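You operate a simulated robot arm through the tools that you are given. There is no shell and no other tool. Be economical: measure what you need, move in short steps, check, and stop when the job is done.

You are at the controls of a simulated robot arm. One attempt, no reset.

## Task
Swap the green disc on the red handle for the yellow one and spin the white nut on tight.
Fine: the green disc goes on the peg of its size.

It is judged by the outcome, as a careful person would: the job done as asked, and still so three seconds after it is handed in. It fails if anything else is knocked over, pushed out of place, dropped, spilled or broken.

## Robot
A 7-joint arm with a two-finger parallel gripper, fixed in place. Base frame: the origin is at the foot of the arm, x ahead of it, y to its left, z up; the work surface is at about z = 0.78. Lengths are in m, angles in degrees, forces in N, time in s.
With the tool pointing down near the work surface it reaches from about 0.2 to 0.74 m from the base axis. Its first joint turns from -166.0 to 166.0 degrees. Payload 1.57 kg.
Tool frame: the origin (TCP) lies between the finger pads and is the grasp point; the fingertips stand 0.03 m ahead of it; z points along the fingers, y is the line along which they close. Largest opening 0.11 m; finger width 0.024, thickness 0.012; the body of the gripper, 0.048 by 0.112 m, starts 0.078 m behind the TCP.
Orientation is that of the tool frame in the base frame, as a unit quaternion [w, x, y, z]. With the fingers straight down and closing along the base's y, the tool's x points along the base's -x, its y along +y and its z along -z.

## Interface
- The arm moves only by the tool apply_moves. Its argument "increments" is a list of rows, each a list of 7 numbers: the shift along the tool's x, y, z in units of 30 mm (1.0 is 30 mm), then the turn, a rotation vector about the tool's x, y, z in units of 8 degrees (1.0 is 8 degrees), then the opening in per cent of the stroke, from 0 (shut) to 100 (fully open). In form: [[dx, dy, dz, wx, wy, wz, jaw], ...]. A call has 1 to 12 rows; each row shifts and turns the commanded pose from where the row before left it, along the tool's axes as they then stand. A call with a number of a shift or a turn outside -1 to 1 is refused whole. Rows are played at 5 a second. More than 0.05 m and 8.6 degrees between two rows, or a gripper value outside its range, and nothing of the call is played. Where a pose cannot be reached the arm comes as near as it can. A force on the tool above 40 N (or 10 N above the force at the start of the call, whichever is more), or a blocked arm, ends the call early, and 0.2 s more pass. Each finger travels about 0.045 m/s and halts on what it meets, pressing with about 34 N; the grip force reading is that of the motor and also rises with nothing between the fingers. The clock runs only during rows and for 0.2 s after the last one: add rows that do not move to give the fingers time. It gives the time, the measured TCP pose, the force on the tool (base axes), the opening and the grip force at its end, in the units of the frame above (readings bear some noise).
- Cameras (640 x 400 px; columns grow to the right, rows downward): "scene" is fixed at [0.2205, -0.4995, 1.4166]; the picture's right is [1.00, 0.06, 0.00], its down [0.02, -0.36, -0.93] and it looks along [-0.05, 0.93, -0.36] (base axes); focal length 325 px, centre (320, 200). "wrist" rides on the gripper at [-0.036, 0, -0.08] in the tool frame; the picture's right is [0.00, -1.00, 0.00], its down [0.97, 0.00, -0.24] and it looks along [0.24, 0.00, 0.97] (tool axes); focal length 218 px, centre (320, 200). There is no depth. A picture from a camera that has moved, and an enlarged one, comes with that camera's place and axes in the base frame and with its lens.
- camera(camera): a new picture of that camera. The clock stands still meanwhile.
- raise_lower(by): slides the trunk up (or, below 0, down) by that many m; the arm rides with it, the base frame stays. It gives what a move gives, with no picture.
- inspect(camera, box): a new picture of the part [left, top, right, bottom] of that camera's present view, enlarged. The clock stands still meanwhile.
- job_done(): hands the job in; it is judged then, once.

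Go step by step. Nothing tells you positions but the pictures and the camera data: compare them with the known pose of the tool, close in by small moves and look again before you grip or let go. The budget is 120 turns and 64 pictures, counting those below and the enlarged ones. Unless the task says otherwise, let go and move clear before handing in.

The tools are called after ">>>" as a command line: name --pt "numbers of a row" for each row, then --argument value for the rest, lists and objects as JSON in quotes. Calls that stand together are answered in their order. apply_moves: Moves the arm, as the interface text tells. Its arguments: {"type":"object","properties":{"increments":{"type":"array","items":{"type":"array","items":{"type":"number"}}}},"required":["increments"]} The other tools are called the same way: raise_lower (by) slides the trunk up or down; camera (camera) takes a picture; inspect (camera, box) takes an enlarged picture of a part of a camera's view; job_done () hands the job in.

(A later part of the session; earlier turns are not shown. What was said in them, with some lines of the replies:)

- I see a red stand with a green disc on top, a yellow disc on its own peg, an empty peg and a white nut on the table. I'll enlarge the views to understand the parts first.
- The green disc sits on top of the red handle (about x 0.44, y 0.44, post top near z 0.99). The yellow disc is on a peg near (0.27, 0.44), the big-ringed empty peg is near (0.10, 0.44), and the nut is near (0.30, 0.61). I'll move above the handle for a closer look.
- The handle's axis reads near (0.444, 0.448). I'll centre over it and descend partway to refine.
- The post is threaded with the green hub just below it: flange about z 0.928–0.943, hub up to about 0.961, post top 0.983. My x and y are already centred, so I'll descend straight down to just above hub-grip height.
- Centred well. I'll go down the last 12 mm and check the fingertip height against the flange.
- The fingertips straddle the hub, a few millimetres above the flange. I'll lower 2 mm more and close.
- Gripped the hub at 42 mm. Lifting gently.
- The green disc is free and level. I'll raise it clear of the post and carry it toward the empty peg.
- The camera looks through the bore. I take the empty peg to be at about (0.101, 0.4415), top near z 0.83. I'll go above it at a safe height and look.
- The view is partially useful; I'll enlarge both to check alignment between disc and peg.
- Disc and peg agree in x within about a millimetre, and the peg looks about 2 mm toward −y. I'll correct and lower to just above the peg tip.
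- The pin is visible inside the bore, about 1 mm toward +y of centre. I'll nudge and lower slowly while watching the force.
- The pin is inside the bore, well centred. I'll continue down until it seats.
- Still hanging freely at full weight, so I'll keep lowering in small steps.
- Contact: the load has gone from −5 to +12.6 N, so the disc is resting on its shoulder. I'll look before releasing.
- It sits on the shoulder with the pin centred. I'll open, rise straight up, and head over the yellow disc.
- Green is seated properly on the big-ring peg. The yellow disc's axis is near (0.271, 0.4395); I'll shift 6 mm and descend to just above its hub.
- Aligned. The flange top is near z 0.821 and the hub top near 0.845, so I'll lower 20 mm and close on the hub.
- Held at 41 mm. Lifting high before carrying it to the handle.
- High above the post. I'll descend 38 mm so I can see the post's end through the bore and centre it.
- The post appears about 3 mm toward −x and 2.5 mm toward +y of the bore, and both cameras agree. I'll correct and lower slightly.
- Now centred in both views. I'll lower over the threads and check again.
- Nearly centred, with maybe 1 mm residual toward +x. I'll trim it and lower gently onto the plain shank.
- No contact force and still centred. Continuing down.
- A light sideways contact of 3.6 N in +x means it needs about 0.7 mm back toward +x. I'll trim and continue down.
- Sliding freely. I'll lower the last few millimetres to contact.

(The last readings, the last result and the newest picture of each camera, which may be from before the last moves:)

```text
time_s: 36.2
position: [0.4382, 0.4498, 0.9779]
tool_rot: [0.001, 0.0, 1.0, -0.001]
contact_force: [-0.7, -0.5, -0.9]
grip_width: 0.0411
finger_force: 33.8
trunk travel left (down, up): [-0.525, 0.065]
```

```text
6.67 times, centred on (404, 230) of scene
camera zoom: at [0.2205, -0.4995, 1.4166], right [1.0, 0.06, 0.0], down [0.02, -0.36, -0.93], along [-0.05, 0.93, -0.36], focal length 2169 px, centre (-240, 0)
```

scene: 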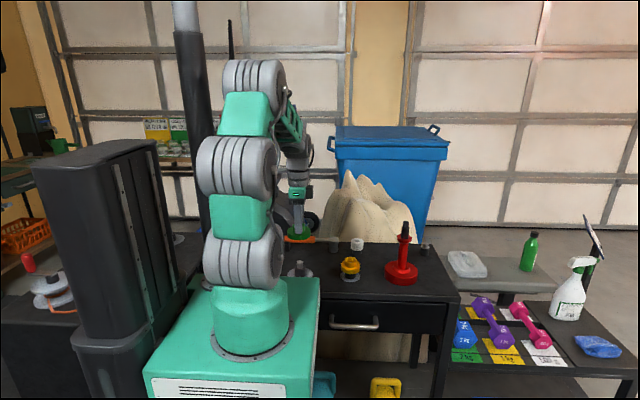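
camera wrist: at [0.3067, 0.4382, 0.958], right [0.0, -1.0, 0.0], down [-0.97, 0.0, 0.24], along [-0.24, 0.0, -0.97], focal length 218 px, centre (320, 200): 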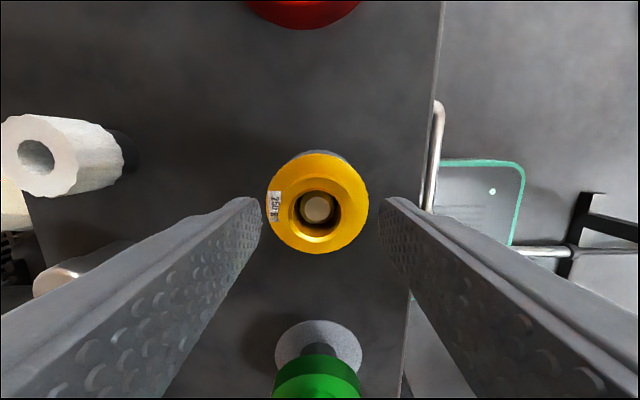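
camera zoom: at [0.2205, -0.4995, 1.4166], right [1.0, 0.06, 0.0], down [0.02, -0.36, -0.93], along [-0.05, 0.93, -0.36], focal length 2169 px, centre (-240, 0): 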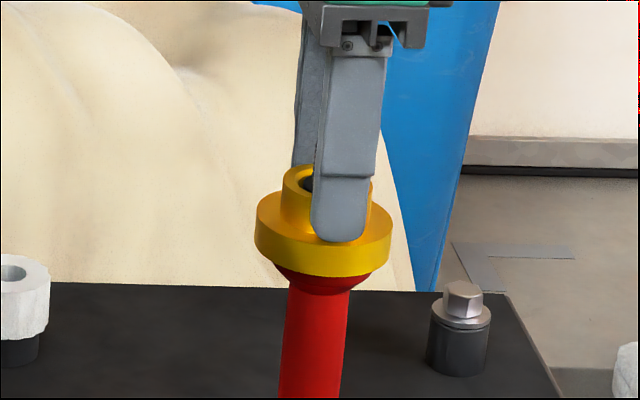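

The disc is practically on the handle's collar. I'll touch down, release, and rise clear, then head toward the nut.

>>> apply_moves --pt "0 0 0.03 0 0 0 0" --pt "0 0 0 0 0 0 15" --pt "0 0 0 0 0 0 50" --pt "0 0 0 0 0 0 65" --pt "0 0 0 0 0 0 70" --pt "0 0 -0.7 0 0 0 70" --pt "0 0 -0.9 0 0 0 70" --pt "0 0 -0.9 0 0 0 80" --pt "0 0 -0.9 0 0 0 100" --pt "0 0 0 0 0 0 100"

>>> inspect --camera "scene" --box '[340, 205, 436, 295]'

```text
time_s: 38.4
position: [0.4398, 0.4519, 1.0782]
tool_rot: [-0.001, 0.0, 1.0, -0.001]
contact_force: [0.1, 1.2, 0.4]
grip_width: 0.1101
finger_force: 0.1
trunk travel left (down, up): [-0.525, 0.065]
```

```text
4.44 times, centred on (388, 250) of scene
camera zoom: at [0.2205, -0.4995, 1.4166], right [1.0, 0.06, 0.0], down [0.02, -0.36, -0.93], along [-0.05, 0.93, -0.36], focal length 1446 px, centre (18, -22)
```

zoom: 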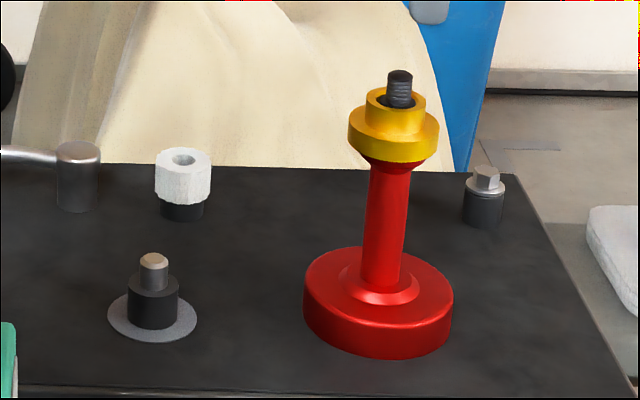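

Yellow is seated with the threads exposed above its hub. Now to the nut near (0.302, 0.607): moving above it for a closer look.

>>> apply_moves --pt "0.66 0.72 0 0 0 0 100" --pt "0.66 0.72 0 0 0 0 100" --pt "0.66 0.72 0 0 0 0 100" --pt "0.66 0.72 0 0 0 0 100" --pt "0.66 0.72 0 0 0 0 100" --pt "0.66 0.72 0 0 0 0 100" --pt "0.6 0.72 0.5 0 0 0 100" --pt "0 0 0.9 0 0 0 100" --pt "0 0 0.9 0 0 0 100" --pt "0 0 0.9 0 0 0 100" --pt "0 0 0.6 0 0 0 100" --pt "0 0 0 0 0 0 100"

>>> camera --camera "wrist"

>>> inspect --camera "scene" --box '[310, 205, 406, 265]'

```text
time_s: 41.0
position: [0.3043, 0.6029, 0.9618]
tool_rot: [0.0, 0.001, 1.0, 0.0]
contact_force: [0.1, 0.4, 0.4]
grip_width: 0.1099
finger_force: 0.2
trunk travel left (down, up): [-0.525, 0.065]
```

```text
21 pictures are left
camera wrist: at [0.3398, 0.6031, 1.0435], right [0.0, -1.0, 0.0], down [-0.97, 0.0, 0.24], along [-0.24, 0.0, -0.97], focal length 218 px, centre (320, 200)
```

wrist: 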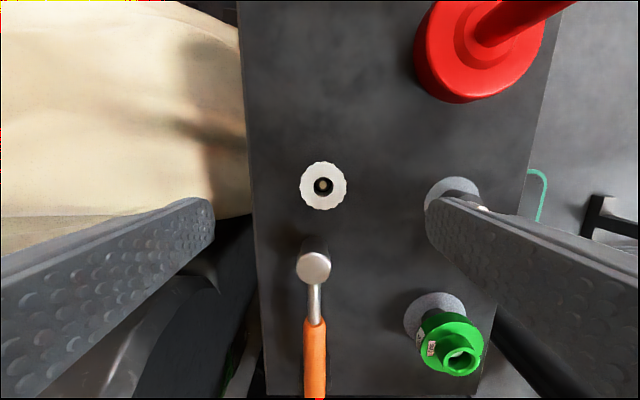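

```text
6.67 times, centred on (358, 235) of scene
camera zoom: at [0.2205, -0.4995, 1.4166], right [1.0, 0.06, 0.0], down [0.02, -0.36, -0.93], along [-0.05, 0.93, -0.36], focal length 2169 px, centre (67, -33)
```

zoom: 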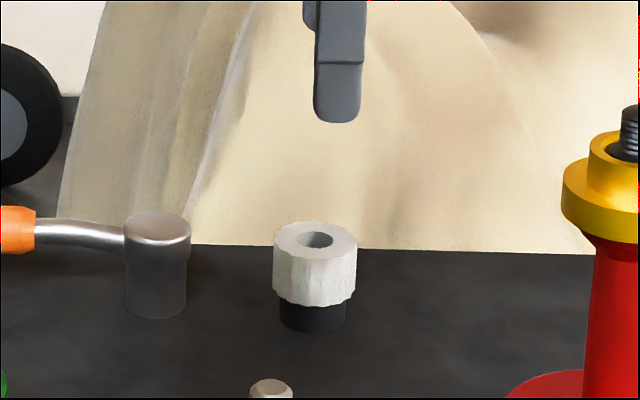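

The nut axis is near (0.302, 0.600), spanning about z 0.804–0.830. I'll correct, descend so the tips sit just above its bottom, then check before closing.

>>> apply_moves --pt "0.07 -0.09 0.8 0 0 0 90" --pt "0 0 0.8 0 0 0 80" --pt "0 0 0.8 0 0 0 70" --pt "0 0 0.6 0 0 0 65" --pt "0 0 0 0 0 0 65"

>>> camera --camera "wrist"

```text
time_s: 42.2
position: [0.2986, 0.5982, 0.8735]
tool_rot: [0.0, 0.001, 1.0, 0.0]
contact_force: [-0.4, 0.0, -1.2]
grip_width: 0.0713
finger_force: 0.1
trunk travel left (down, up): [-0.525, 0.065]
```

```text
19 pictures are left
camera wrist: at [0.3356, 0.5983, 0.9549], right [0.0, -1.0, 0.0], down [-0.97, 0.0, 0.24], along [-0.24, 0.0, -0.97], focal length 218 px, centre (320, 200)
```

wrist: 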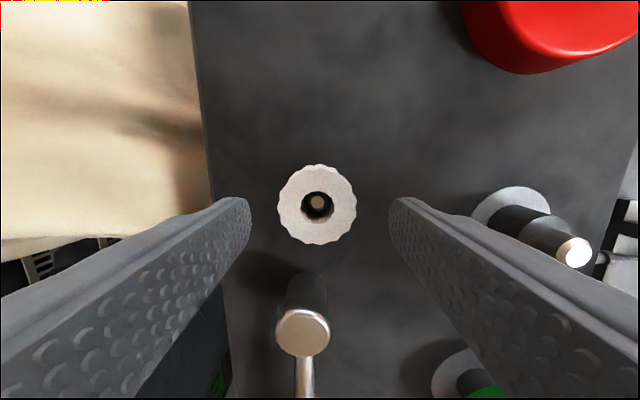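

The nut is about 2 mm toward +x and 1.5 mm toward +y. I'll trim, descend and close on it.

>>> apply_moves --pt "-0.065 0.055 0.5 0 0 0 65" --pt "0 0 0.62 0 0 0 60" --pt "0 0 0 0 0 0 40" --pt "0 0 0 0 0 0 20" --pt "0 0 0 0 0 0 0" --pt "0 0 0 0 0 0 0"

>>> inspect --camera "scene" --box '[310, 215, 390, 265]'

```text
time_s: 43.6
position: [0.3035, 0.6006, 0.8395]
tool_rot: [0.0, 0.0, 1.0, 0.0]
contact_force: [0.2, -0.9, 1.3]
grip_width: 0.0449
finger_force: 33.5
trunk travel left (down, up): [-0.525, 0.065]
```

```text
8.00 times, centred on (350, 240) of scene
camera zoom: at [0.2205, -0.4995, 1.4166], right [1.0, 0.06, 0.0], down [0.02, -0.36, -0.93], along [-0.05, 0.93, -0.36], focal length 2603 px, centre (80, -120)
```

zoom: 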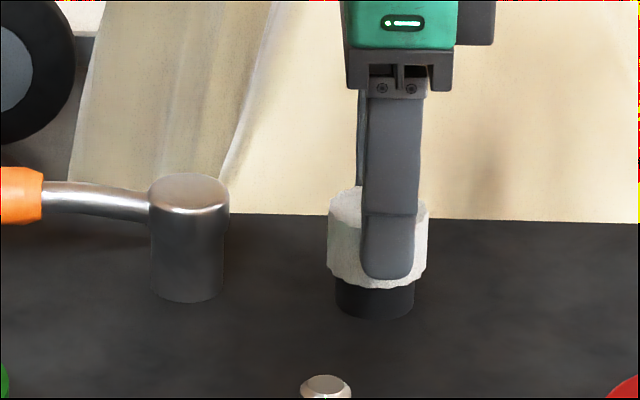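

Gripped at 45 mm, with the tips near the nut's lower edge. Lifting slowly first.

>>> apply_moves --pt "0 0 -0.2 0 0 0 0" --pt "0 0 -0.3 0 0 0 0" --pt "0 0 -0.5 0 0 0 0" --pt "0 0 0 0 0 0 0"

>>> inspect --camera "scene" --box '[310, 205, 390, 255]'

```text
time_s: 44.6
position: [0.3042, 0.6003, 0.8681]
tool_rot: [0.0, 0.0, 1.0, 0.0]
contact_force: [0.0, 1.2, -0.7]
grip_width: 0.0447
finger_force: 33.6
trunk travel left (down, up): [-0.525, 0.065]
```

```text
8.00 times, centred on (350, 230) of scene
camera zoom: at [0.2205, -0.4995, 1.4166], right [1.0, 0.06, 0.0], down [0.02, -0.36, -0.93], along [-0.05, 0.93, -0.36], focal length 2603 px, centre (80, -40)
```

zoom: 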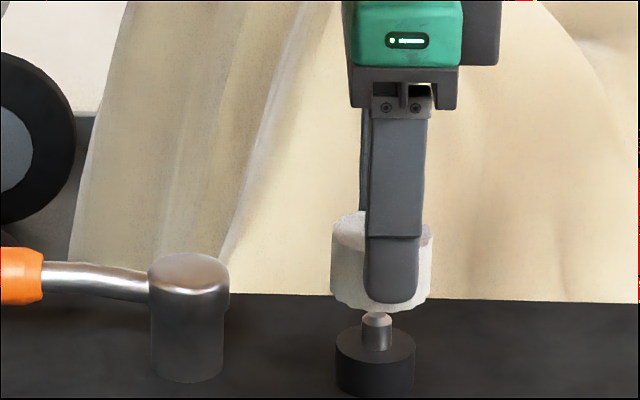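

The nut came off cleanly. I'll raise it and carry it over the handle.

>>> apply_moves --pt "0 0 -0.9 0 0 0 0" --pt "0 0 -0.9 0 0 0 0" --pt "0 0 -0.9 0 0 0 0" --pt "0 0 -0.9 0 0 0 0" --pt "0 0 -0.9 0 0 0 0" --pt "0 0 -0.9 0 0 0 0" --pt "0 0 -0.9 0 0 0 0" --pt "0 0 -0.4 0 0 0 0" --pt "0 0 0 0 0 0 0"

>>> apply_moves --pt "-0.67 -0.72 0 0 0 0 0" --pt "-0.67 -0.72 0 0 0 0 0" --pt "-0.67 -0.72 0 0 0 0 0" --pt "-0.67 -0.72 0 0 0 0 0" --pt "-0.67 -0.72 0 0 0 0 0" --pt "-0.67 -0.72 0 0 0 0 0" --pt "-0.66 -0.69 0 0 0 0 0" --pt "0 0 0 0 0 0 0" --pt "0 0 0 0 0 0 0"

>>> inspect --camera "wrist" --box '[240, 130, 400, 290]'

```text
time_s: 46.6
position: [0.3036, 0.6015, 1.0711]
tool_rot: [0.0, 0.0, 1.0, 0.0]
contact_force: [-0.1, 0.7, -1.0]
grip_width: 0.045
finger_force: 34.3
trunk travel left (down, up): [-0.525, 0.065]
```

```text
time_s: 48.6
position: [0.4427, 0.4508, 1.0714]
tool_rot: [-0.001, 0.001, 1.0, 0.0]
contact_force: [0.3, -0.1, 0.2]
grip_width: 0.0448
finger_force: 34.0
trunk travel left (down, up): [-0.525, 0.065]
```

```text
2.50 times, centred on (320, 210) of wrist
camera zoom: at [0.4787, 0.4505, 1.1538], right [0.0, -1.0, 0.0], down [-0.97, 0.0, 0.24], along [-0.24, 0.0, -0.97], focal length 546 px, centre (320, 175)
```

zoom: 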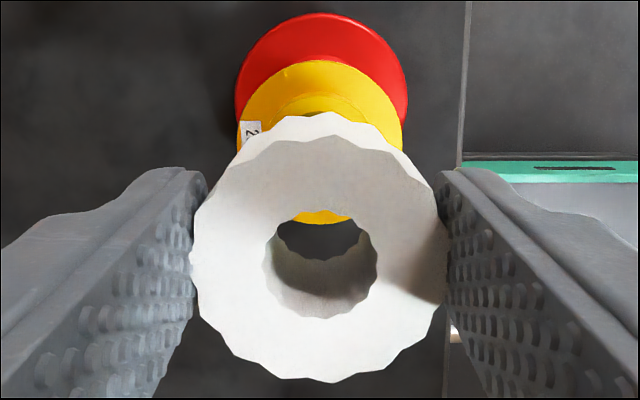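

The nut is centred in y and sits about 2 mm toward tool +x. Before threading I'll wind the wrist back (negative about tool z), keeping the nut's axis in place, so there is room to tighten.

>>> apply_moves --pt "-0.06 0.009 0 0 0 -1 0" --pt "0 0.009 0 0 0 -1 0" --pt "0 0.009 0 0 0 -1 0" --pt "0 0.009 0 0 0 -1 0" --pt "0 0.009 0 0 0 -1 0" --pt "0 0.009 0 0 0 -1 0" --pt "0 0.009 0 0 0 -1 0" --pt "0 0.009 0 0 0 -1 0" --pt "0 0.009 0 0 0 -1 0" --pt "0 0.009 0 0 0 -1 0" --pt "0 0.009 0 0 0 -1 0" --pt "0 0 0 0 0 0 0"

>>> apply_moves --pt "0 0.009 0 0 0 -1 0" --pt "0 0.009 0 0 0 -1 0" --pt "0 0.009 0 0 0 -1 0" --pt "0 0.009 0 0 0 -1 0" --pt "0 0.009 0 0 0 -1 0" --pt "0 0.009 0 0 0 -1 0" --pt "0 0.009 0 0 0 -1 0" --pt "0 0 0 0 0 0 0" --pt "0 0 0 0 0 0 0"

```text
time_s: 51.2
position: [0.4438, 0.4525, 1.0708]
tool_rot: [0.0, -0.695, 0.719, 0.0]
contact_force: [0.3, -0.2, -0.7]
grip_width: 0.045
finger_force: 34.1
trunk travel left (down, up): [-0.525, 0.065]
```

```text
time_s: 53.2
position: [0.4411, 0.4525, 1.0723]
tool_rot: [0.0, 0.951, -0.309, 0.0]
contact_force: [-0.1, 0.5, -0.4]
grip_width: 0.0448
finger_force: 34.1
trunk travel left (down, up): [-0.525, 0.065]
```

The wrist turned −144° without a limit. I'll lower to just above the post and check alignment.

>>> apply_moves --pt "0 0 0.7 0 0 0 0" --pt "0 0 0.6 0 0 0 0" --pt "0 0 0 0 0 0 0" --pt "0 0 0 0 0 0 0"

>>> inspect --camera "wrist" --box '[240, 130, 400, 290]'

>>> inspect --camera "scene" --box '[372, 195, 436, 245]'

```text
time_s: 54.2
position: [0.4423, 0.4521, 1.0315]
tool_rot: [0.0, 0.951, -0.31, 0.0]
contact_force: [-0.5, 0.2, -0.2]
grip_width: 0.0446
finger_force: 34.2
trunk travel left (down, up): [-0.525, 0.065]
```

```text
2.50 times, centred on (320, 210) of wrist
camera zoom: at [0.4121, 0.473, 1.1133], right [0.59, 0.81, 0.0], down [0.79, -0.57, 0.24], along [0.19, -0.14, -0.97], focal length 546 px, centre (320, 175)
```

zoom: 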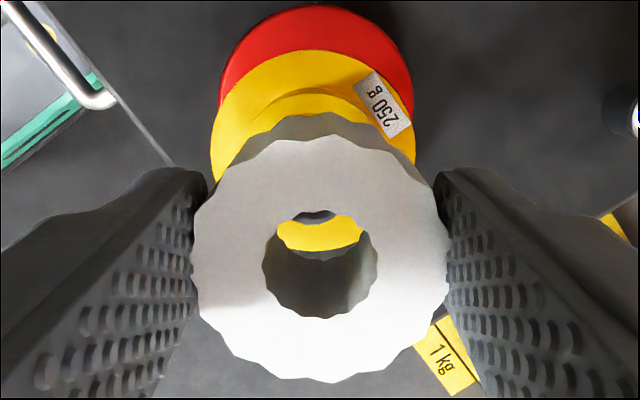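

```text
8.00 times, centred on (404, 220) of scene
camera zoom: at [0.2205, -0.4995, 1.4166], right [1.0, 0.06, 0.0], down [0.02, -0.36, -0.93], along [-0.05, 0.93, -0.36], focal length 2603 px, centre (-352, 40)
```

zoom: 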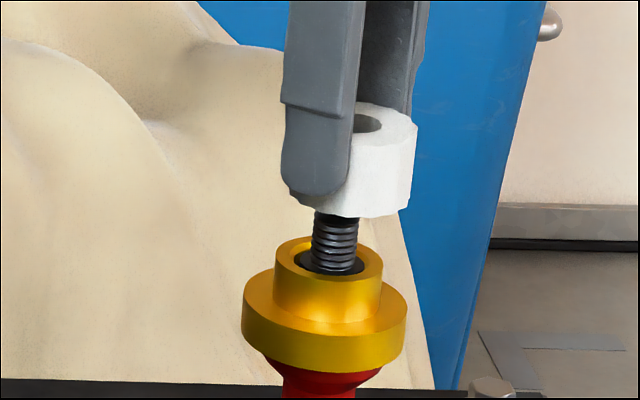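

Both views put the nut about 4 mm toward +x of the post. I'll correct that and look again.

>>> apply_moves --pt "-0.123 0.05 0 0 0 0 0" --pt "0 0 0 0 0 0 0" --pt "0 0 0 0 0 0 0"

>>> inspect --camera "wrist" --box '[280, 170, 360, 270]'

>>> inspect --camera "scene" --box '[372, 195, 436, 245]'

```text
time_s: 55.0
position: [0.4371, 0.4524, 1.0317]
tool_rot: [0.001, 0.951, -0.309, 0.0]
contact_force: [0.5, 0.0, -0.3]
grip_width: 0.0447
finger_force: 34.4
trunk travel left (down, up): [-0.525, 0.065]
```

```text
4.00 times, centred on (320, 220) of wrist
camera zoom: at [0.4085, 0.474, 1.1139], right [0.59, 0.81, 0.0], down [0.78, -0.57, 0.24], along [0.19, -0.14, -0.97], focal length 873 px, centre (320, 120)
```

zoom: 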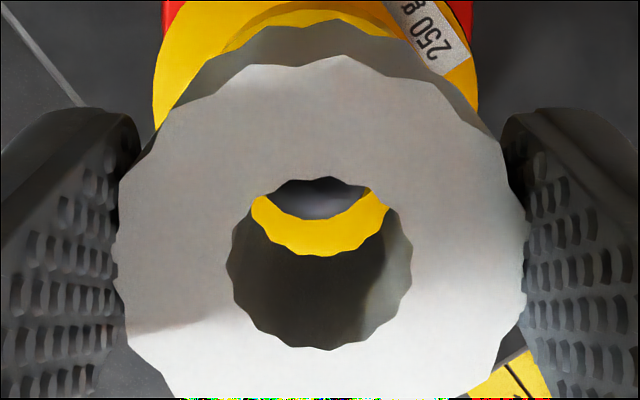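

```text
8.00 times, centred on (404, 220) of scene
camera zoom: at [0.2205, -0.4995, 1.4166], right [1.0, 0.06, 0.0], down [0.02, -0.36, -0.93], along [-0.05, 0.93, -0.36], focal length 2603 px, centre (-352, 40)
```

zoom: 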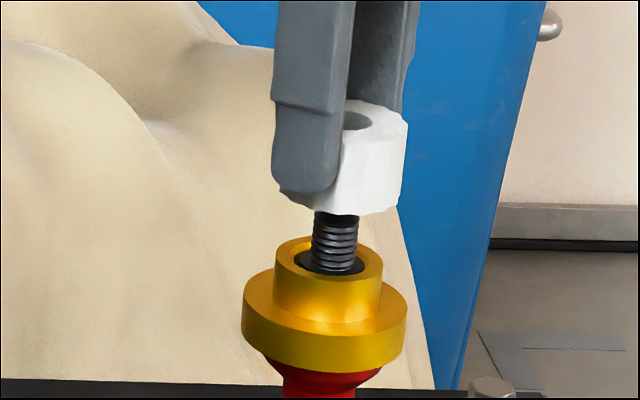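

Aligned in both views to about 1 mm. I'll lower to touch the post and watch the force.

>>> apply_moves --pt "0 0 0.15 0 0 0 0" --pt "0 0 0.1 0 0 0 0" --pt "0 0 0.08 0 0 0 0" --pt "0 0 0 0 0 0 0"

```text
time_s: 56.0
position: [0.4372, 0.4528, 1.0207]
tool_rot: [0.0, 0.951, -0.309, 0.0]
contact_force: [0.7, -0.1, -0.6]
grip_width: 0.0445
finger_force: 33.9
trunk travel left (down, up): [-0.525, 0.065]
```

>>> apply_moves --pt "0 0 0.07 0 0 0 0" --pt "0 0 0.07 0 0 0 0" --pt "0 0 0 0 0 0 0"

>>> inspect --camera "scene" --box '[372, 195, 436, 245]'

```text
time_s: 56.8
position: [0.4382, 0.4524, 1.0172]
tool_rot: [0.0, 0.951, -0.309, 0.0]
contact_force: [-0.3, -0.7, -0.3]
grip_width: 0.0446
finger_force: 34.0
trunk travel left (down, up): [-0.525, 0.065]
```

```text
8.00 times, centred on (404, 220) of scene
camera zoom: at [0.2205, -0.4995, 1.4166], right [1.0, 0.06, 0.0], down [0.02, -0.36, -0.93], along [-0.05, 0.93, -0.36], focal length 2603 px, centre (-352, 40)
```

zoom: 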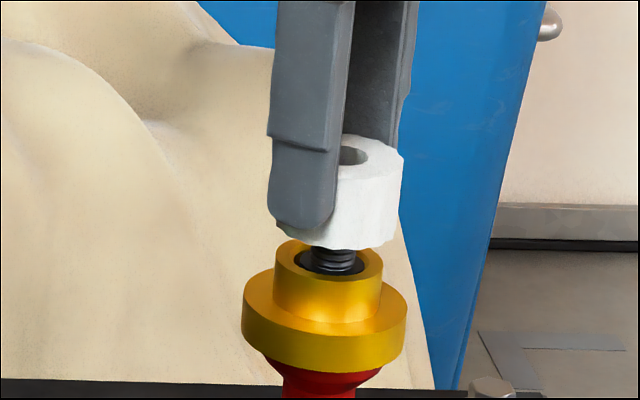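

The nut is starting over the post with no force yet. Continuing down gently until it meets the thread.

>>> apply_moves --pt "0 0 0.05 0 0 0 0" --pt "0 0 0.05 0 0 0 0" --pt "0 0 0.05 0 0 0 0" --pt "0 0 0 0 0 0 0"

```text
time_s: 57.8
position: [0.4381, 0.4526, 1.0134]
tool_rot: [0.0, 0.951, -0.309, 0.0]
contact_force: [-0.8, 0.1, -1.1]
grip_width: 0.0448
finger_force: 34.3
trunk travel left (down, up): [-0.525, 0.065]
```

>>> apply_moves --pt "0 0 0.05 0 0 0 0" --pt "0 0 0.05 0 0 0 0" --pt "0 0 0.05 0 0 0 0" --pt "0 0 0 0 0 0 0"

>>> inspect --camera "wrist" --box '[260, 150, 380, 290]'

```text
time_s: 58.8
position: [0.4373, 0.4533, 1.0091]
tool_rot: [0.001, 0.951, -0.309, 0.0]
contact_force: [0.1, 0.5, -0.9]
grip_width: 0.0447
finger_force: 33.7
trunk travel left (down, up): [-0.525, 0.065]
```

```text
2.86 times, centred on (320, 220) of wrist
camera zoom: at [0.4083, 0.4741, 1.0901], right [0.59, 0.81, 0.0], down [0.78, -0.57, 0.24], along [0.19, -0.14, -0.97], focal length 624 px, centre (320, 143)
```

zoom: 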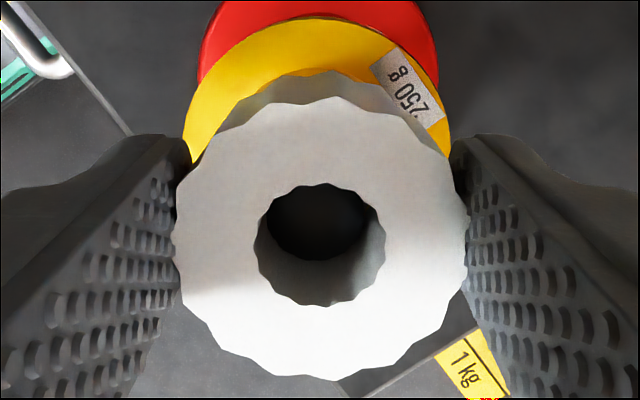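

The post is visible inside the nut's bore and centred. Now I'll turn clockwise (seen from above) with a slight feed and watch the reaction.

>>> apply_moves --pt "0 -0.009 0.005 0 0 1 0" --pt "0 -0.009 0.005 0 0 1 0" --pt "0 -0.009 0.005 0 0 1 0" --pt "0 -0.009 0.005 0 0 1 0" --pt "0 -0.009 0.005 0 0 1 0" --pt "0 -0.009 0.005 0 0 1 0" --pt "0 0 0 0 0 0 0"

```text
time_s: 60.4
position: [0.4389, 0.4542, 1.0082]
tool_rot: [0.0, 0.742, -0.67, 0.0]
contact_force: [1.7, -3.2, -0.7]
grip_width: 0.0445
finger_force: 33.9
trunk travel left (down, up): [-0.525, 0.065]
```

A small side load says the nut should go about 0.8 mm toward −y. I'll trim and keep turning.

>>> apply_moves --pt "0.028 -0.01 0 0 0 0 0" --pt "0 -0.009 0.005 0 0 1 0" --pt "0 -0.009 0.005 0 0 1 0" --pt "0 -0.009 0.005 0 0 1 0" --pt "0 -0.009 0.005 0 0 1 0" --pt "0 -0.009 0.005 0 0 1 0" --pt "0 -0.009 0.005 0 0 1 0" --pt "0 0 0 0 0 0 0"

```text
time_s: 62.2
position: [0.4412, 0.4534, 1.008]
tool_rot: [0.0, -0.405, 0.914, 0.001]
contact_force: [0.2, 0.4, -1.0]
grip_width: 0.0447
finger_force: 33.5
trunk travel left (down, up): [-0.525, 0.065]
```

Free turning, no side load. I'll feed faster to find the hub.

>>> apply_moves --pt "0 -0.009 0.025 0 0 1 0" --pt "0 -0.009 0.025 0 0 1 0" --pt "0 -0.009 0.025 0 0 1 0" --pt "0 -0.009 0.025 0 0 1 0" --pt "0 0 0 0 0 0 0"

```text
time_s: 63.4
position: [0.4417, 0.4512, 1.0041]
tool_rot: [0.0, -0.138, 0.99, 0.0]
contact_force: [0.2, 0.0, -0.9]
grip_width: 0.0447
finger_force: 34.5
trunk travel left (down, up): [-0.525, 0.065]
```

>>> inspect --camera "scene" --box '[372, 195, 436, 245]'

```text
8.00 times, centred on (404, 220) of scene
camera zoom: at [0.2205, -0.4995, 1.4166], right [1.0, 0.06, 0.0], down [0.02, -0.36, -0.93], along [-0.05, 0.93, -0.36], focal length 2603 px, centre (-352, 40)
```

zoom: 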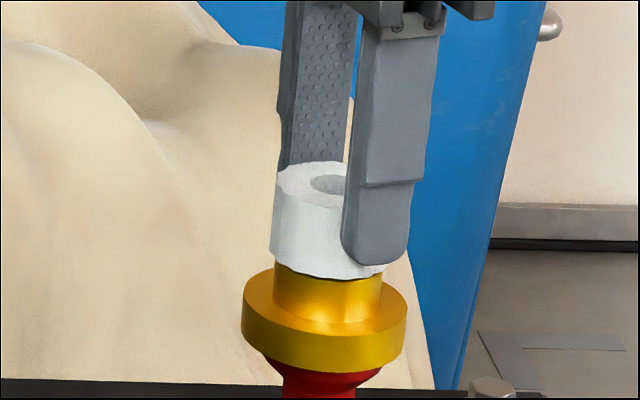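

The nut's lower edge is a couple of millimetres above the hub. Continuing to turn and feed.

>>> apply_moves --pt "0 -0.009 0.02 0 0 1 0" --pt "0 -0.009 0.02 0 0 1 0" --pt "0 -0.009 0.02 0 0 1 0" --pt "0 -0.009 0.02 0 0 1 0" --pt "0 0 0 0 0 0 0"

```text
time_s: 64.6
position: [0.4416, 0.4502, 1.0029]
tool_rot: [0.001, 0.141, 0.99, 0.001]
contact_force: [0.1, -3.2, 10.0]
grip_width: 0.0446
finger_force: 33.7
trunk travel left (down, up): [-0.525, 0.065]
```

Axial contact at 10 N. I'll turn without feed and see whether the load relaxes, which would mean the thread is drawing it down.

>>> apply_moves --pt "0.02 -0.009 0 0 0 1 0" --pt "0 -0.009 0 0 0 1 0" --pt "0 -0.009 0 0 0 1 0" --pt "0 -0.009 0 0 0 1 0" --pt "0 -0.009 0 0 0 1 0" --pt "0 -0.009 0 0 0 1 0" --pt "0 0 0 0 0 0 0"

```text
time_s: 66.2
position: [0.4405, 0.4481, 1.0029]
tool_rot: [-0.001, 0.531, 0.847, 0.003]
contact_force: [3.5, -0.4, 16.9]
grip_width: 0.0448
finger_force: 34.5
trunk travel left (down, up): [-0.525, 0.065]
```

>>> inspect --camera "scene" --box '[364, 205, 444, 295]'

```text
4.44 times, centred on (404, 250) of scene
camera zoom: at [0.2205, -0.4995, 1.4166], right [1.0, 0.06, 0.0], down [0.02, -0.36, -0.93], along [-0.05, 0.93, -0.36], focal length 1446 px, centre (-53, -22)
```

zoom: 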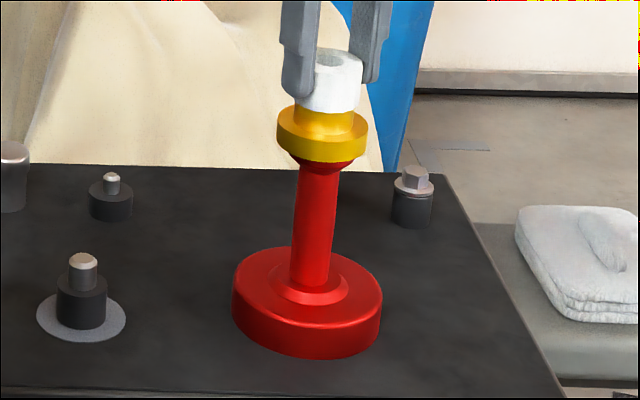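

The nut sits upright on the hub and the handle hasn't moved. I'll keep tightening.

>>> apply_moves --pt "0 -0.009 0 0 0 1 0" --pt "0 -0.009 0 0 0 1 0" --pt "0 -0.009 0 0 0 1 0" --pt "0 -0.009 0 0 0 1 0" --pt "0 -0.009 0 0 0 1 0" --pt "0 -0.009 0 0 0 1 0" --pt "0 0 0 0 0 0 0"

```text
time_s: 67.8
position: [0.438, 0.4479, 1.0029]
tool_rot: [-0.001, 0.83, 0.558, 0.002]
contact_force: [5.8, 1.6, 19.7]
grip_width: 0.0446
finger_force: 34.0
trunk travel left (down, up): [-0.525, 0.065]
```

>>> apply_moves --pt "0.01 0.025 0 0 0 0 0" --pt "0 -0.009 0 0 0 1 0" --pt "0 -0.009 0 0 0 1 0" --pt "0 -0.009 0 0 0 1 0" --pt "0 -0.009 0 0 0 1 0" --pt "0 -0.009 0 0 0 1 0" --pt "0 0 0 0 0 0 0"

```text
time_s: 69.4
position: [0.4477, 0.4597, 1.0043]
tool_rot: [0.005, 0.949, 0.317, 0.003]
contact_force: [-7.8, 2.1, 9.2]
grip_width: 0.0447
finger_force: 34.3
out of reach, approached as far as the arm can: row 3, 4
trunk travel left (down, up): [-0.525, 0.065]
```

The arm hit a joint limit and the pose shifted. I'll check the scene at once before moving further.

>>> inspect --camera "scene" --box '[364, 205, 444, 295]'

```text
4.44 times, centred on (404, 250) of scene
camera zoom: at [0.2205, -0.4995, 1.4166], right [1.0, 0.06, 0.0], down [0.02, -0.36, -0.93], along [-0.05, 0.93, -0.36], focal length 1446 px, centre (-53, -22)
```

zoom: 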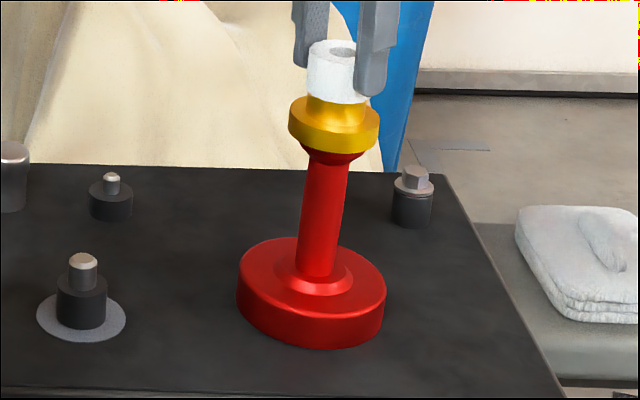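

The handle base slid about 1 cm and leans slightly because the arm couldn't reach that turn. I'll ease the turn back within reach, which should bring the held nut and handle back to place.

>>> apply_moves --pt "0 0.0045 0 0 0 -0.5 0" --pt "0 0.0045 0 0 0 -0.5 0" --pt "0 0.0045 0 0 0 -0.5 0" --pt "0 0.0045 0 0 0 -0.5 0" --pt "0 0.0045 0 0 0 -0.5 0" --pt "0 0.0045 0 0 0 -0.5 0" --pt "0 0 0 0 0 0 0"

```text
time_s: 71.0
position: [0.448, 0.4604, 1.0042]
tool_rot: [0.006, 0.862, 0.508, 0.002]
contact_force: [-5.7, -2.2, 7.7]
grip_width: 0.0448
finger_force: 33.8
trunk travel left (down, up): [-0.525, 0.065]
```

The turn is back in range but the position stayed offset, so I'll drag it back slowly by about (−9, −12) mm, taking out the small tilt and easing the downward press.

>>> apply_moves --pt "-0.1 -0.014 -0.015 0.045 0.01 0 0" --pt "-0.1 -0.014 0 0.045 0.01 0 0" --pt "-0.1 -0.014 0 0 0 0 0" --pt "-0.1 -0.014 0 0 0 0 0" --pt "-0.1 -0.014 0 0 0 0 0" --pt "0 0 0 0 0 0 0"

>>> inspect --camera "scene" --box '[364, 205, 444, 295]'

```text
time_s: 72.4
position: [0.4421, 0.447, 1.0022]
tool_rot: [0.001, 0.862, 0.507, -0.002]
contact_force: [0.8, 0.0, -9.8]
grip_width: 0.0447
finger_force: 33.9
trunk travel left (down, up): [-0.525, 0.065]
```

```text
4.44 times, centred on (404, 250) of scene
camera zoom: at [0.2205, -0.4995, 1.4166], right [1.0, 0.06, 0.0], down [0.02, -0.36, -0.93], along [-0.05, 0.93, -0.36], focal length 1446 px, centre (-53, -22)
```

zoom: 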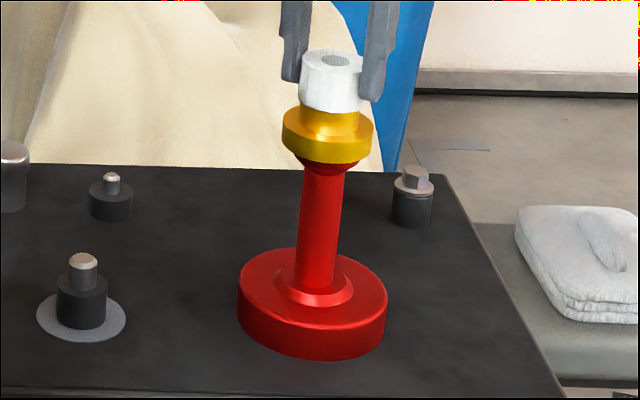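

The handle is back in y and upright, with about 3.5 mm left in x. The 9.8 N downward pull also shows the nut really is threaded on. I'll finish the correction in x.

>>> apply_moves --pt "-0.02 -0.035 0 0 0 0 0" --pt "-0.02 -0.035 0 0 0 0 0" --pt "-0.017 -0.032 0 0 0 0 0" --pt "0 0 0 0 0 0 0"

```text
time_s: 73.4
position: [0.4374, 0.4477, 1.0032]
tool_rot: [0.0, 0.862, 0.507, -0.001]
contact_force: [2.9, -0.5, -7.1]
grip_width: 0.0448
finger_force: 33.8
trunk travel left (down, up): [-0.525, 0.065]
```

In place. Now I'll release, centre the tool on the nut, and wind the open gripper back about 240° for another tightening stroke.

>>> apply_moves --pt "0 0 0.01 0 0 0 0" --pt "0 0 0 0 0 0 25" --pt "0 0 0 0 0 0 60" --pt "0 0 0 0 0 0 75" --pt "0 0 0 0 0 0 75" --pt "0.07 0 0 0 0 -1 75" --pt "0 0 0 0 0 -1 75" --pt "0 0 0 0 0 -1 75" --pt "0 0 0 0 0 -1 75" --pt "0 0 0 0 0 -1 75" --pt "0 0 0 0 0 -1 75"

>>> apply_moves --pt "0 0 0 0 0 -1 75" --pt "0 0 0 0 0 -1 75" --pt "0 0 0 0 0 -1 75" --pt "0 0 0 0 0 -1 75" --pt "0 0 0 0 0 -1 75" --pt "0 0 0 0 0 -1 75" --pt "0 0 0 0 0 -1 75" --pt "0 0 0 0 0 -1 75" --pt "0 0 0 0 0 -1 75" --pt "0 0 0 0 0 -1 75" --pt "0 0 0 0 0 -1 75" --pt "0 0 0 0 0 -1 75"

>>> apply_moves --pt "0 0 0 0 0 -1 75" --pt "0 0 0 0 0 -1 75" --pt "0 0 0 0 0 -1 75" --pt "0 0 0 0 0 -1 75" --pt "0 0 0 0 0 -1 75" --pt "0 0 0 0 0 -1 75" --pt "0 0 0 0 0 -1 75" --pt "0 0 0 0 0 -1 75" --pt "0 0 0 0 0 -1 75" --pt "0 0 0 0 0 -1 75" --pt "0 0 0 0 0 0 75" --pt "0 0 0 0 0 0 75"

>>> camera --camera "wrist"

```text
time_s: 75.8
position: [0.4387, 0.4509, 1.0039]
tool_rot: [-0.001, 0.581, 0.814, 0.0]
contact_force: [0.2, 0.0, -0.6]
grip_width: 0.0824
finger_force: 0.1
trunk travel left (down, up): [-0.525, 0.065]
```

```text
time_s: 78.4
position: [0.4401, 0.4497, 1.0012]
tool_rot: [0.0, -0.216, 0.976, 0.001]
contact_force: [0.5, 0.3, 0.6]
grip_width: 0.0822
finger_force: 0.1
trunk travel left (down, up): [-0.525, 0.065]
```

```text
time_s: 81.0
position: [0.4395, 0.4515, 1.0028]
tool_rot: [0.0, 0.793, -0.609, -0.001]
contact_force: [-0.2, 0.0, 0.5]
grip_width: 0.0827
finger_force: 0.0
trunk travel left (down, up): [-0.525, 0.065]
```

```text
5 pictures are left
camera wrist: at [0.4294, 0.485, 1.085], right [0.97, 0.26, 0.0], down [0.25, -0.94, 0.24], along [0.06, -0.23, -0.97], focal length 218 px, centre (320, 200)
```

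wrist: 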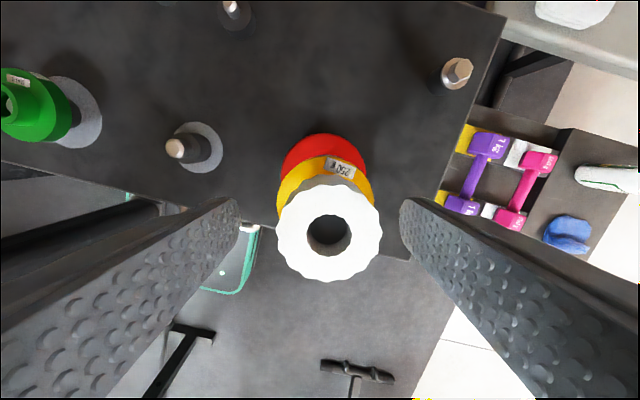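

The nut is about 3.6 mm off along the closing line. I'll centre, close, and check the force before turning.

>>> apply_moves --pt "0.04 -0.12 0 0 0 0 75" --pt "0 0 0 0 0 0 55" --pt "0 0 0 0 0 0 40" --pt "0 0 0 0 0 0 20" --pt "0 0 0 0 0 0 0" --pt "0 0 0 0 0 0 0"

```text
time_s: 82.4
position: [0.4419, 0.45, 1.0026]
tool_rot: [0.0, 0.793, -0.609, -0.001]
contact_force: [2.4, 1.9, 0.9]
grip_width: 0.0458
finger_force: 34.4
trunk travel left (down, up): [-0.525, 0.065]
```

Gripped with little side load. Turning clockwise again, in two short batches.

>>> apply_moves --pt "0 0 0 0 0 0.7 0" --pt "0 0 0 0 0 0.7 0" --pt "0 0 0 0 0 0.7 0" --pt "0 0 0 0 0 0.7 0" --pt "0 0 0 0 0 0.7 0" --pt "0 0 0 0 0 0.7 0" --pt "0 0 0 0 0 0 0"

>>> inspect --camera "wrist" --box '[200, 80, 440, 300]'

```text
time_s: 84.0
position: [0.4425, 0.4496, 1.0034]
tool_rot: [-0.001, -0.583, 0.813, 0.0]
contact_force: [2.1, 1.3, -4.6]
grip_width: 0.046
finger_force: 34.0
trunk travel left (down, up): [-0.525, 0.065]
```

```text
1.82 times, centred on (320, 190) of wrist
camera zoom: at [0.4539, 0.4845, 1.0849], right [0.95, -0.32, 0.0], down [-0.31, -0.92, 0.24], along [-0.08, -0.23, -0.97], focal length 397 px, centre (320, 218)
```

zoom: 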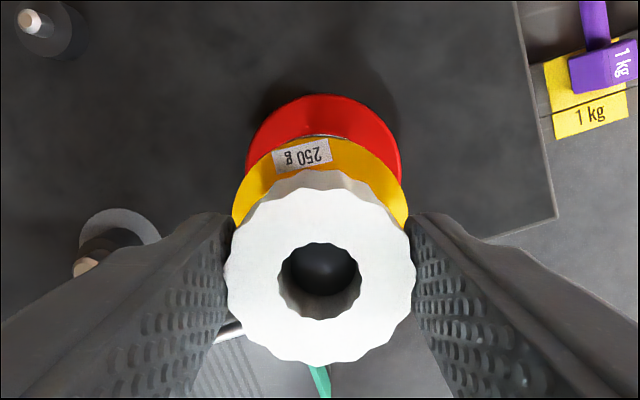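

The nut pulls down as it turns (−4.6 N), so the thread is drawing it in, and the yellow disc isn't turning with it. Continuing with a slight feed.

>>> apply_moves --pt "0 0 0.01 0 0 0.7 0" --pt "0 0 0.005 0 0 0.7 0" --pt "0 0 0.005 0 0 0.7 0" --pt "0 0 0.005 0 0 0.7 0" --pt "0 0 0.005 0 0 0.7 0" --pt "0 0 0.005 0 0 0.7 0" --pt "0 0 0 0 0 0 0"

```text
time_s: 85.6
position: [0.4419, 0.4507, 1.0031]
tool_rot: [0.001, -0.323, 0.946, 0.001]
contact_force: [-1.1, 2.2, 5.6]
grip_width: 0.0456
finger_force: 34.5
trunk travel left (down, up): [-0.525, 0.065]
```

>>> apply_moves --pt "0 0 0 0 0 0.8 0" --pt "0 0 0 0 0 0.8 0" --pt "0 0 0 0 0 0.8 0" --pt "0 0 0 0 0 0.8 0" --pt "0 0 0 0 0 0.8 0" --pt "0 0 0 0 0 0.8 0" --pt "0 0 0 0 0 0.8 0" --pt "0 0 0 0 0 0.8 0" --pt "0 0 0 0 0 0 0"

```text
time_s: 87.6
position: [0.4425, 0.4502, 1.0014]
tool_rot: [-0.001, 0.118, 0.993, 0.0]
contact_force: [-0.8, 0.2, 2.4]
grip_width: 0.0449
finger_force: 34.1
trunk travel left (down, up): [-0.525, 0.065]
```

The load relaxes as it turns, so it's still advancing. Continuing toward, but well short of, the wrist limit.

>>> apply_moves --pt "0 0 0 0 0 0.9 0" --pt "0 0 0 0 0 0.9 0" --pt "0 0 0 0 0 0.9 0" --pt "0 0 0 0 0 0.9 0" --pt "0 0 0 0 0 0.9 0" --pt "0 0 0 0 0 0.9 0" --pt "0 0 0 0 0 0.9 0" --pt "0 0 0 0 0 0.9 0" --pt "0 0 0 0 0 0.9 0" --pt "0 0 0 0 0 0.9 0" --pt "0 0 0 0 0 0.9 0" --pt "0 0 0 0 0 0 0"

>>> inspect --camera "scene" --box '[364, 205, 444, 295]'

```text
time_s: 90.2
position: [0.4445, 0.4495, 1.0021]
tool_rot: [0.0, 0.724, 0.69, -0.001]
contact_force: [-0.4, 0.2, -0.5]
grip_width: 0.0446
finger_force: 33.7
trunk travel left (down, up): [-0.525, 0.065]
```

```text
4.44 times, centred on (404, 250) of scene
camera zoom: at [0.2205, -0.4995, 1.4166], right [1.0, 0.06, 0.0], down [0.02, -0.36, -0.93], along [-0.05, 0.93, -0.36], focal length 1446 px, centre (-53, -22)
```

zoom: 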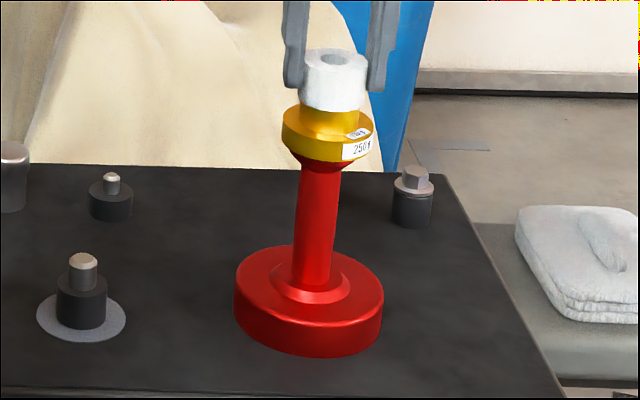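

The yellow disc now turns along with the nut: its label has come round to the front, so the stack is clamped. The base is back at its original spot. I'll give one last short tightening nip with a bit of downward press.

>>> apply_moves --pt "0 0 0.04 0 0 0 0" --pt "0 0 0.03 0 0 0 0" --pt "0 0 0 0 0 0.8 0" --pt "0 0 0 0 0 0.8 0" --pt "0 0 0 0 0 0.8 0" --pt "0 0 0 0 0 0 0"

```text
time_s: 91.6
position: [0.4428, 0.4484, 1.0032]
tool_rot: [-0.001, 0.829, 0.559, 0.001]
contact_force: [2.3, 1.3, 17.4]
grip_width: 0.0448
finger_force: 34.0
trunk travel left (down, up): [-0.525, 0.065]
```

To be sure it's tight, I'll do one more stroke: release, wind back, regrip.

>>> apply_moves --pt "0 0 -0.06 0 0 0 0" --pt "0 0 0 0 0 0 25" --pt "0 0 0 0 0 0 60" --pt "0 0 0 0 0 0 75" --pt "0 0 0 0 0 -1 75" --pt "0 0 0 0 0 -1 75" --pt "0 0 0 0 0 -1 75" --pt "0 0 0 0 0 -1 75" --pt "0 0 0 0 0 -1 75" --pt "0 0 0 0 0 -1 75" --pt "0 0 0 0 0 -1 75"

>>> apply_moves --pt "0 0 0 0 0 -1 75" --pt "0 0 0 0 0 -1 75" --pt "0 0 0 0 0 -1 75" --pt "0 0 0 0 0 -1 75" --pt "0 0 0 0 0 -1 75" --pt "0 0 0 0 0 -1 75" --pt "0 0 0 0 0 -1 75" --pt "0 0 0 0 0 -1 75" --pt "0 0 0 0 0 -1 75" --pt "0 0 0 0 0 -1 75" --pt "0 0 0 0 0 -1 75" --pt "0 0 0 0 0 -1 75"

>>> apply_moves --pt "0 0 0 0 0 -1 75" --pt "0 0 0 0 0 -1 75" --pt "0 0 0 0 0 -1 75" --pt "0 0 0 0 0 -1 75" --pt "0 0 0 0 0 -1 75" --pt "0 0 0 0 0 -1 75" --pt "0 0 0 0 0 0 55" --pt "0 0 0 0 0 0 40" --pt "0 0 0 0 0 0 20" --pt "0 0 0 0 0 0 0" --pt "0 0 0 0 0 0 0"

```text
time_s: 94.0
position: [0.441, 0.4509, 1.0018]
tool_rot: [-0.001, 0.468, 0.884, 0.001]
contact_force: [-0.1, 0.4, 1.0]
grip_width: 0.0823
finger_force: 0.0
trunk travel left (down, up): [-0.525, 0.065]
```

```text
time_s: 96.6
position: [0.4439, 0.4501, 1.0038]
tool_rot: [0.0, -0.344, 0.939, 0.001]
contact_force: [0.1, 0.5, -0.2]
grip_width: 0.0826
finger_force: 0.1
trunk travel left (down, up): [-0.525, 0.065]
```

```text
time_s: 99.0
position: [0.4435, 0.4508, 1.0022]
tool_rot: [0.0, -0.695, 0.719, 0.002]
contact_force: [0.7, 0.1, -0.3]
grip_width: 0.0462
finger_force: 34.0
trunk travel left (down, up): [-0.525, 0.065]
```

Regripped with no side load. Turning again with a light press, watching the axial force.

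>>> apply_moves --pt "0 0 0.04 0 0 0 0" --pt "0 0 0 0 0 0.8 0" --pt "0 0 0 0 0 0.8 0" --pt "0 0 0 0 0 0.8 0" --pt "0 0 0 0 0 0.8 0" --pt "0 0 0 0 0 0.8 0" --pt "0 0 0 0 0 0.8 0" --pt "0 0 0 0 0 0 0"

>>> apply_moves --pt "0 0 0 0 0 0.9 0" --pt "0 0 0 0 0 0.9 0" --pt "0 0 0 0 0 0.9 0" --pt "0 0 0 0 0 0.9 0" --pt "0 0 0 0 0 0.9 0" --pt "0 0 0 0 0 0.9 0" --pt "0 0 0 0 0 0.9 0" --pt "0 0 0 0 0 0 0"

>>> apply_moves --pt "0 0 0 0 0 0.9 0" --pt "0 0 0 0 0 0.9 0" --pt "0 0 0 0 0 0.9 0" --pt "0 0 0 0 0 0.9 0" --pt "0 0 0 0 0 0.9 0" --pt "0 0 0 0 0 0.9 0" --pt "0 0 0 0 0 0.9 0" --pt "0 0 0 0 0 0 0"

>>> inspect --camera "scene" --box '[364, 205, 444, 295]'

```text
time_s: 100.8
position: [0.4415, 0.4501, 1.0022]
tool_rot: [0.0, -0.419, 0.908, 0.002]
contact_force: [-0.2, 1.4, 9.9]
grip_width: 0.0464
finger_force: 33.7
trunk travel left (down, up): [-0.525, 0.065]
```

```text
time_s: 102.6
position: [0.4424, 0.449, 1.0018]
tool_rot: [-0.001, 0.007, 1.0, 0.002]
contact_force: [-0.7, 0.2, 9.5]
grip_width: 0.0464
finger_force: 33.6
trunk travel left (down, up): [-0.525, 0.065]
```

```text
time_s: 104.4
position: [0.4424, 0.4494, 1.0017]
tool_rot: [0.0, 0.432, 0.902, 0.0]
contact_force: [-0.4, 0.2, 2.5]
grip_width: 0.0464
finger_force: 34.0
trunk travel left (down, up): [-0.525, 0.065]
```

```text
4.44 times, centred on (404, 250) of scene
camera zoom: at [0.2205, -0.4995, 1.4166], right [1.0, 0.06, 0.0], down [0.02, -0.36, -0.93], along [-0.05, 0.93, -0.36], focal length 1446 px, centre (-53, -22)
```

zoom: 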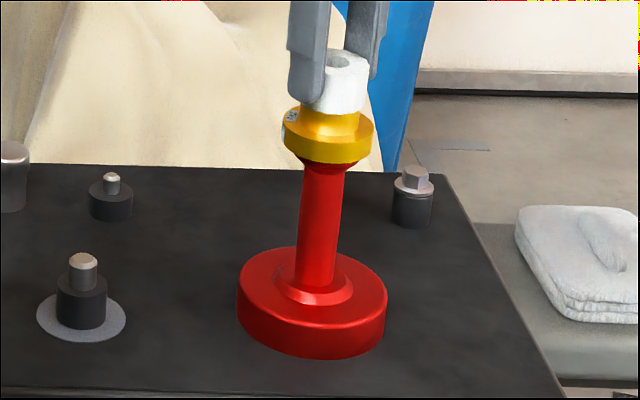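

The disc turned along with the nut for the whole stroke, so the stack is clamped and rotating as one. The base crept about 3 mm in +x, so I'll nudge it back while still holding, then release and rise clear.

>>> apply_moves --pt "0.02 -0.026 -0.02 0 0 0 0" --pt "0.02 -0.026 0 0 0 0 0" --pt "0.023 -0.026 0 0 0 0 0" --pt "0 0 0 0 0 0 0"

```text
time_s: 105.4
position: [0.4384, 0.4489, 1.0015]
tool_rot: [0.0, 0.431, 0.902, 0.0]
contact_force: [2.6, 0.6, 2.4]
grip_width: 0.0467
finger_force: 33.7
trunk travel left (down, up): [-0.525, 0.065]
```

>>> apply_moves --pt "0 0 0 0 0 0 20" --pt "0 0 0 0 0 0 50" --pt "0 0 0 0 0 0 75" --pt "0 0 0 0 0 0 80" --pt "0 0 -0.4 0 0 0 80" --pt "0 0 -0.8 0 0 0 80" --pt "0 0 -0.9 0 0 0 80" --pt "0 0 -0.9 0 0 0 80" --pt "0 0 -0.9 0 0 0 80" --pt "0 0 -0.9 0 0 0 80" --pt "0 0 0 0 0 0 80"

>>> inspect --camera "scene" --box '[284, 195, 444, 295]'

```text
time_s: 107.8
position: [0.4412, 0.4491, 1.1441]
tool_rot: [-0.001, 0.431, 0.902, 0.0]
contact_force: [0.2, -0.2, -0.5]
grip_width: 0.0881
finger_force: 0.1
trunk travel left (down, up): [-0.525, 0.065]
```

```text
4.00 times, centred on (364, 245) of scene
camera zoom: at [0.2205, -0.4995, 1.4166], right [1.0, 0.06, 0.0], down [0.02, -0.36, -0.93], along [-0.05, 0.93, -0.36], focal length 1301 px, centre (144, 20)
```

zoom: 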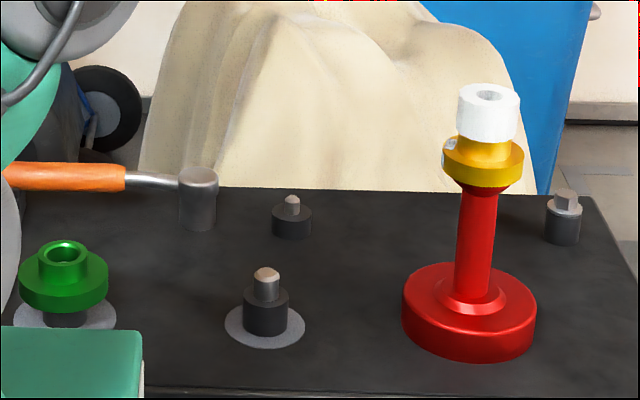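

The yellow disc is clamped under the white nut on the upright red handle, which is back at its starting spot. The green disc is on its big-ring peg, nothing else has been disturbed, and the gripper is clear.

>>> job_done

```text
The job is handed in.
```

I swapped the green disc for the yellow one on the red handle, spun the white nut down onto it, and put the green disc on the peg with the larger ring. On the last stroke the yellow disc turned along with the nut, which I took to mean it was tight. I had no torque reading to confirm that.

While I was tightening, the arm hit a joint limit and dragged the handle about 1 cm. I moved it back to within a few millimetres of where it started, and it is standing upright.
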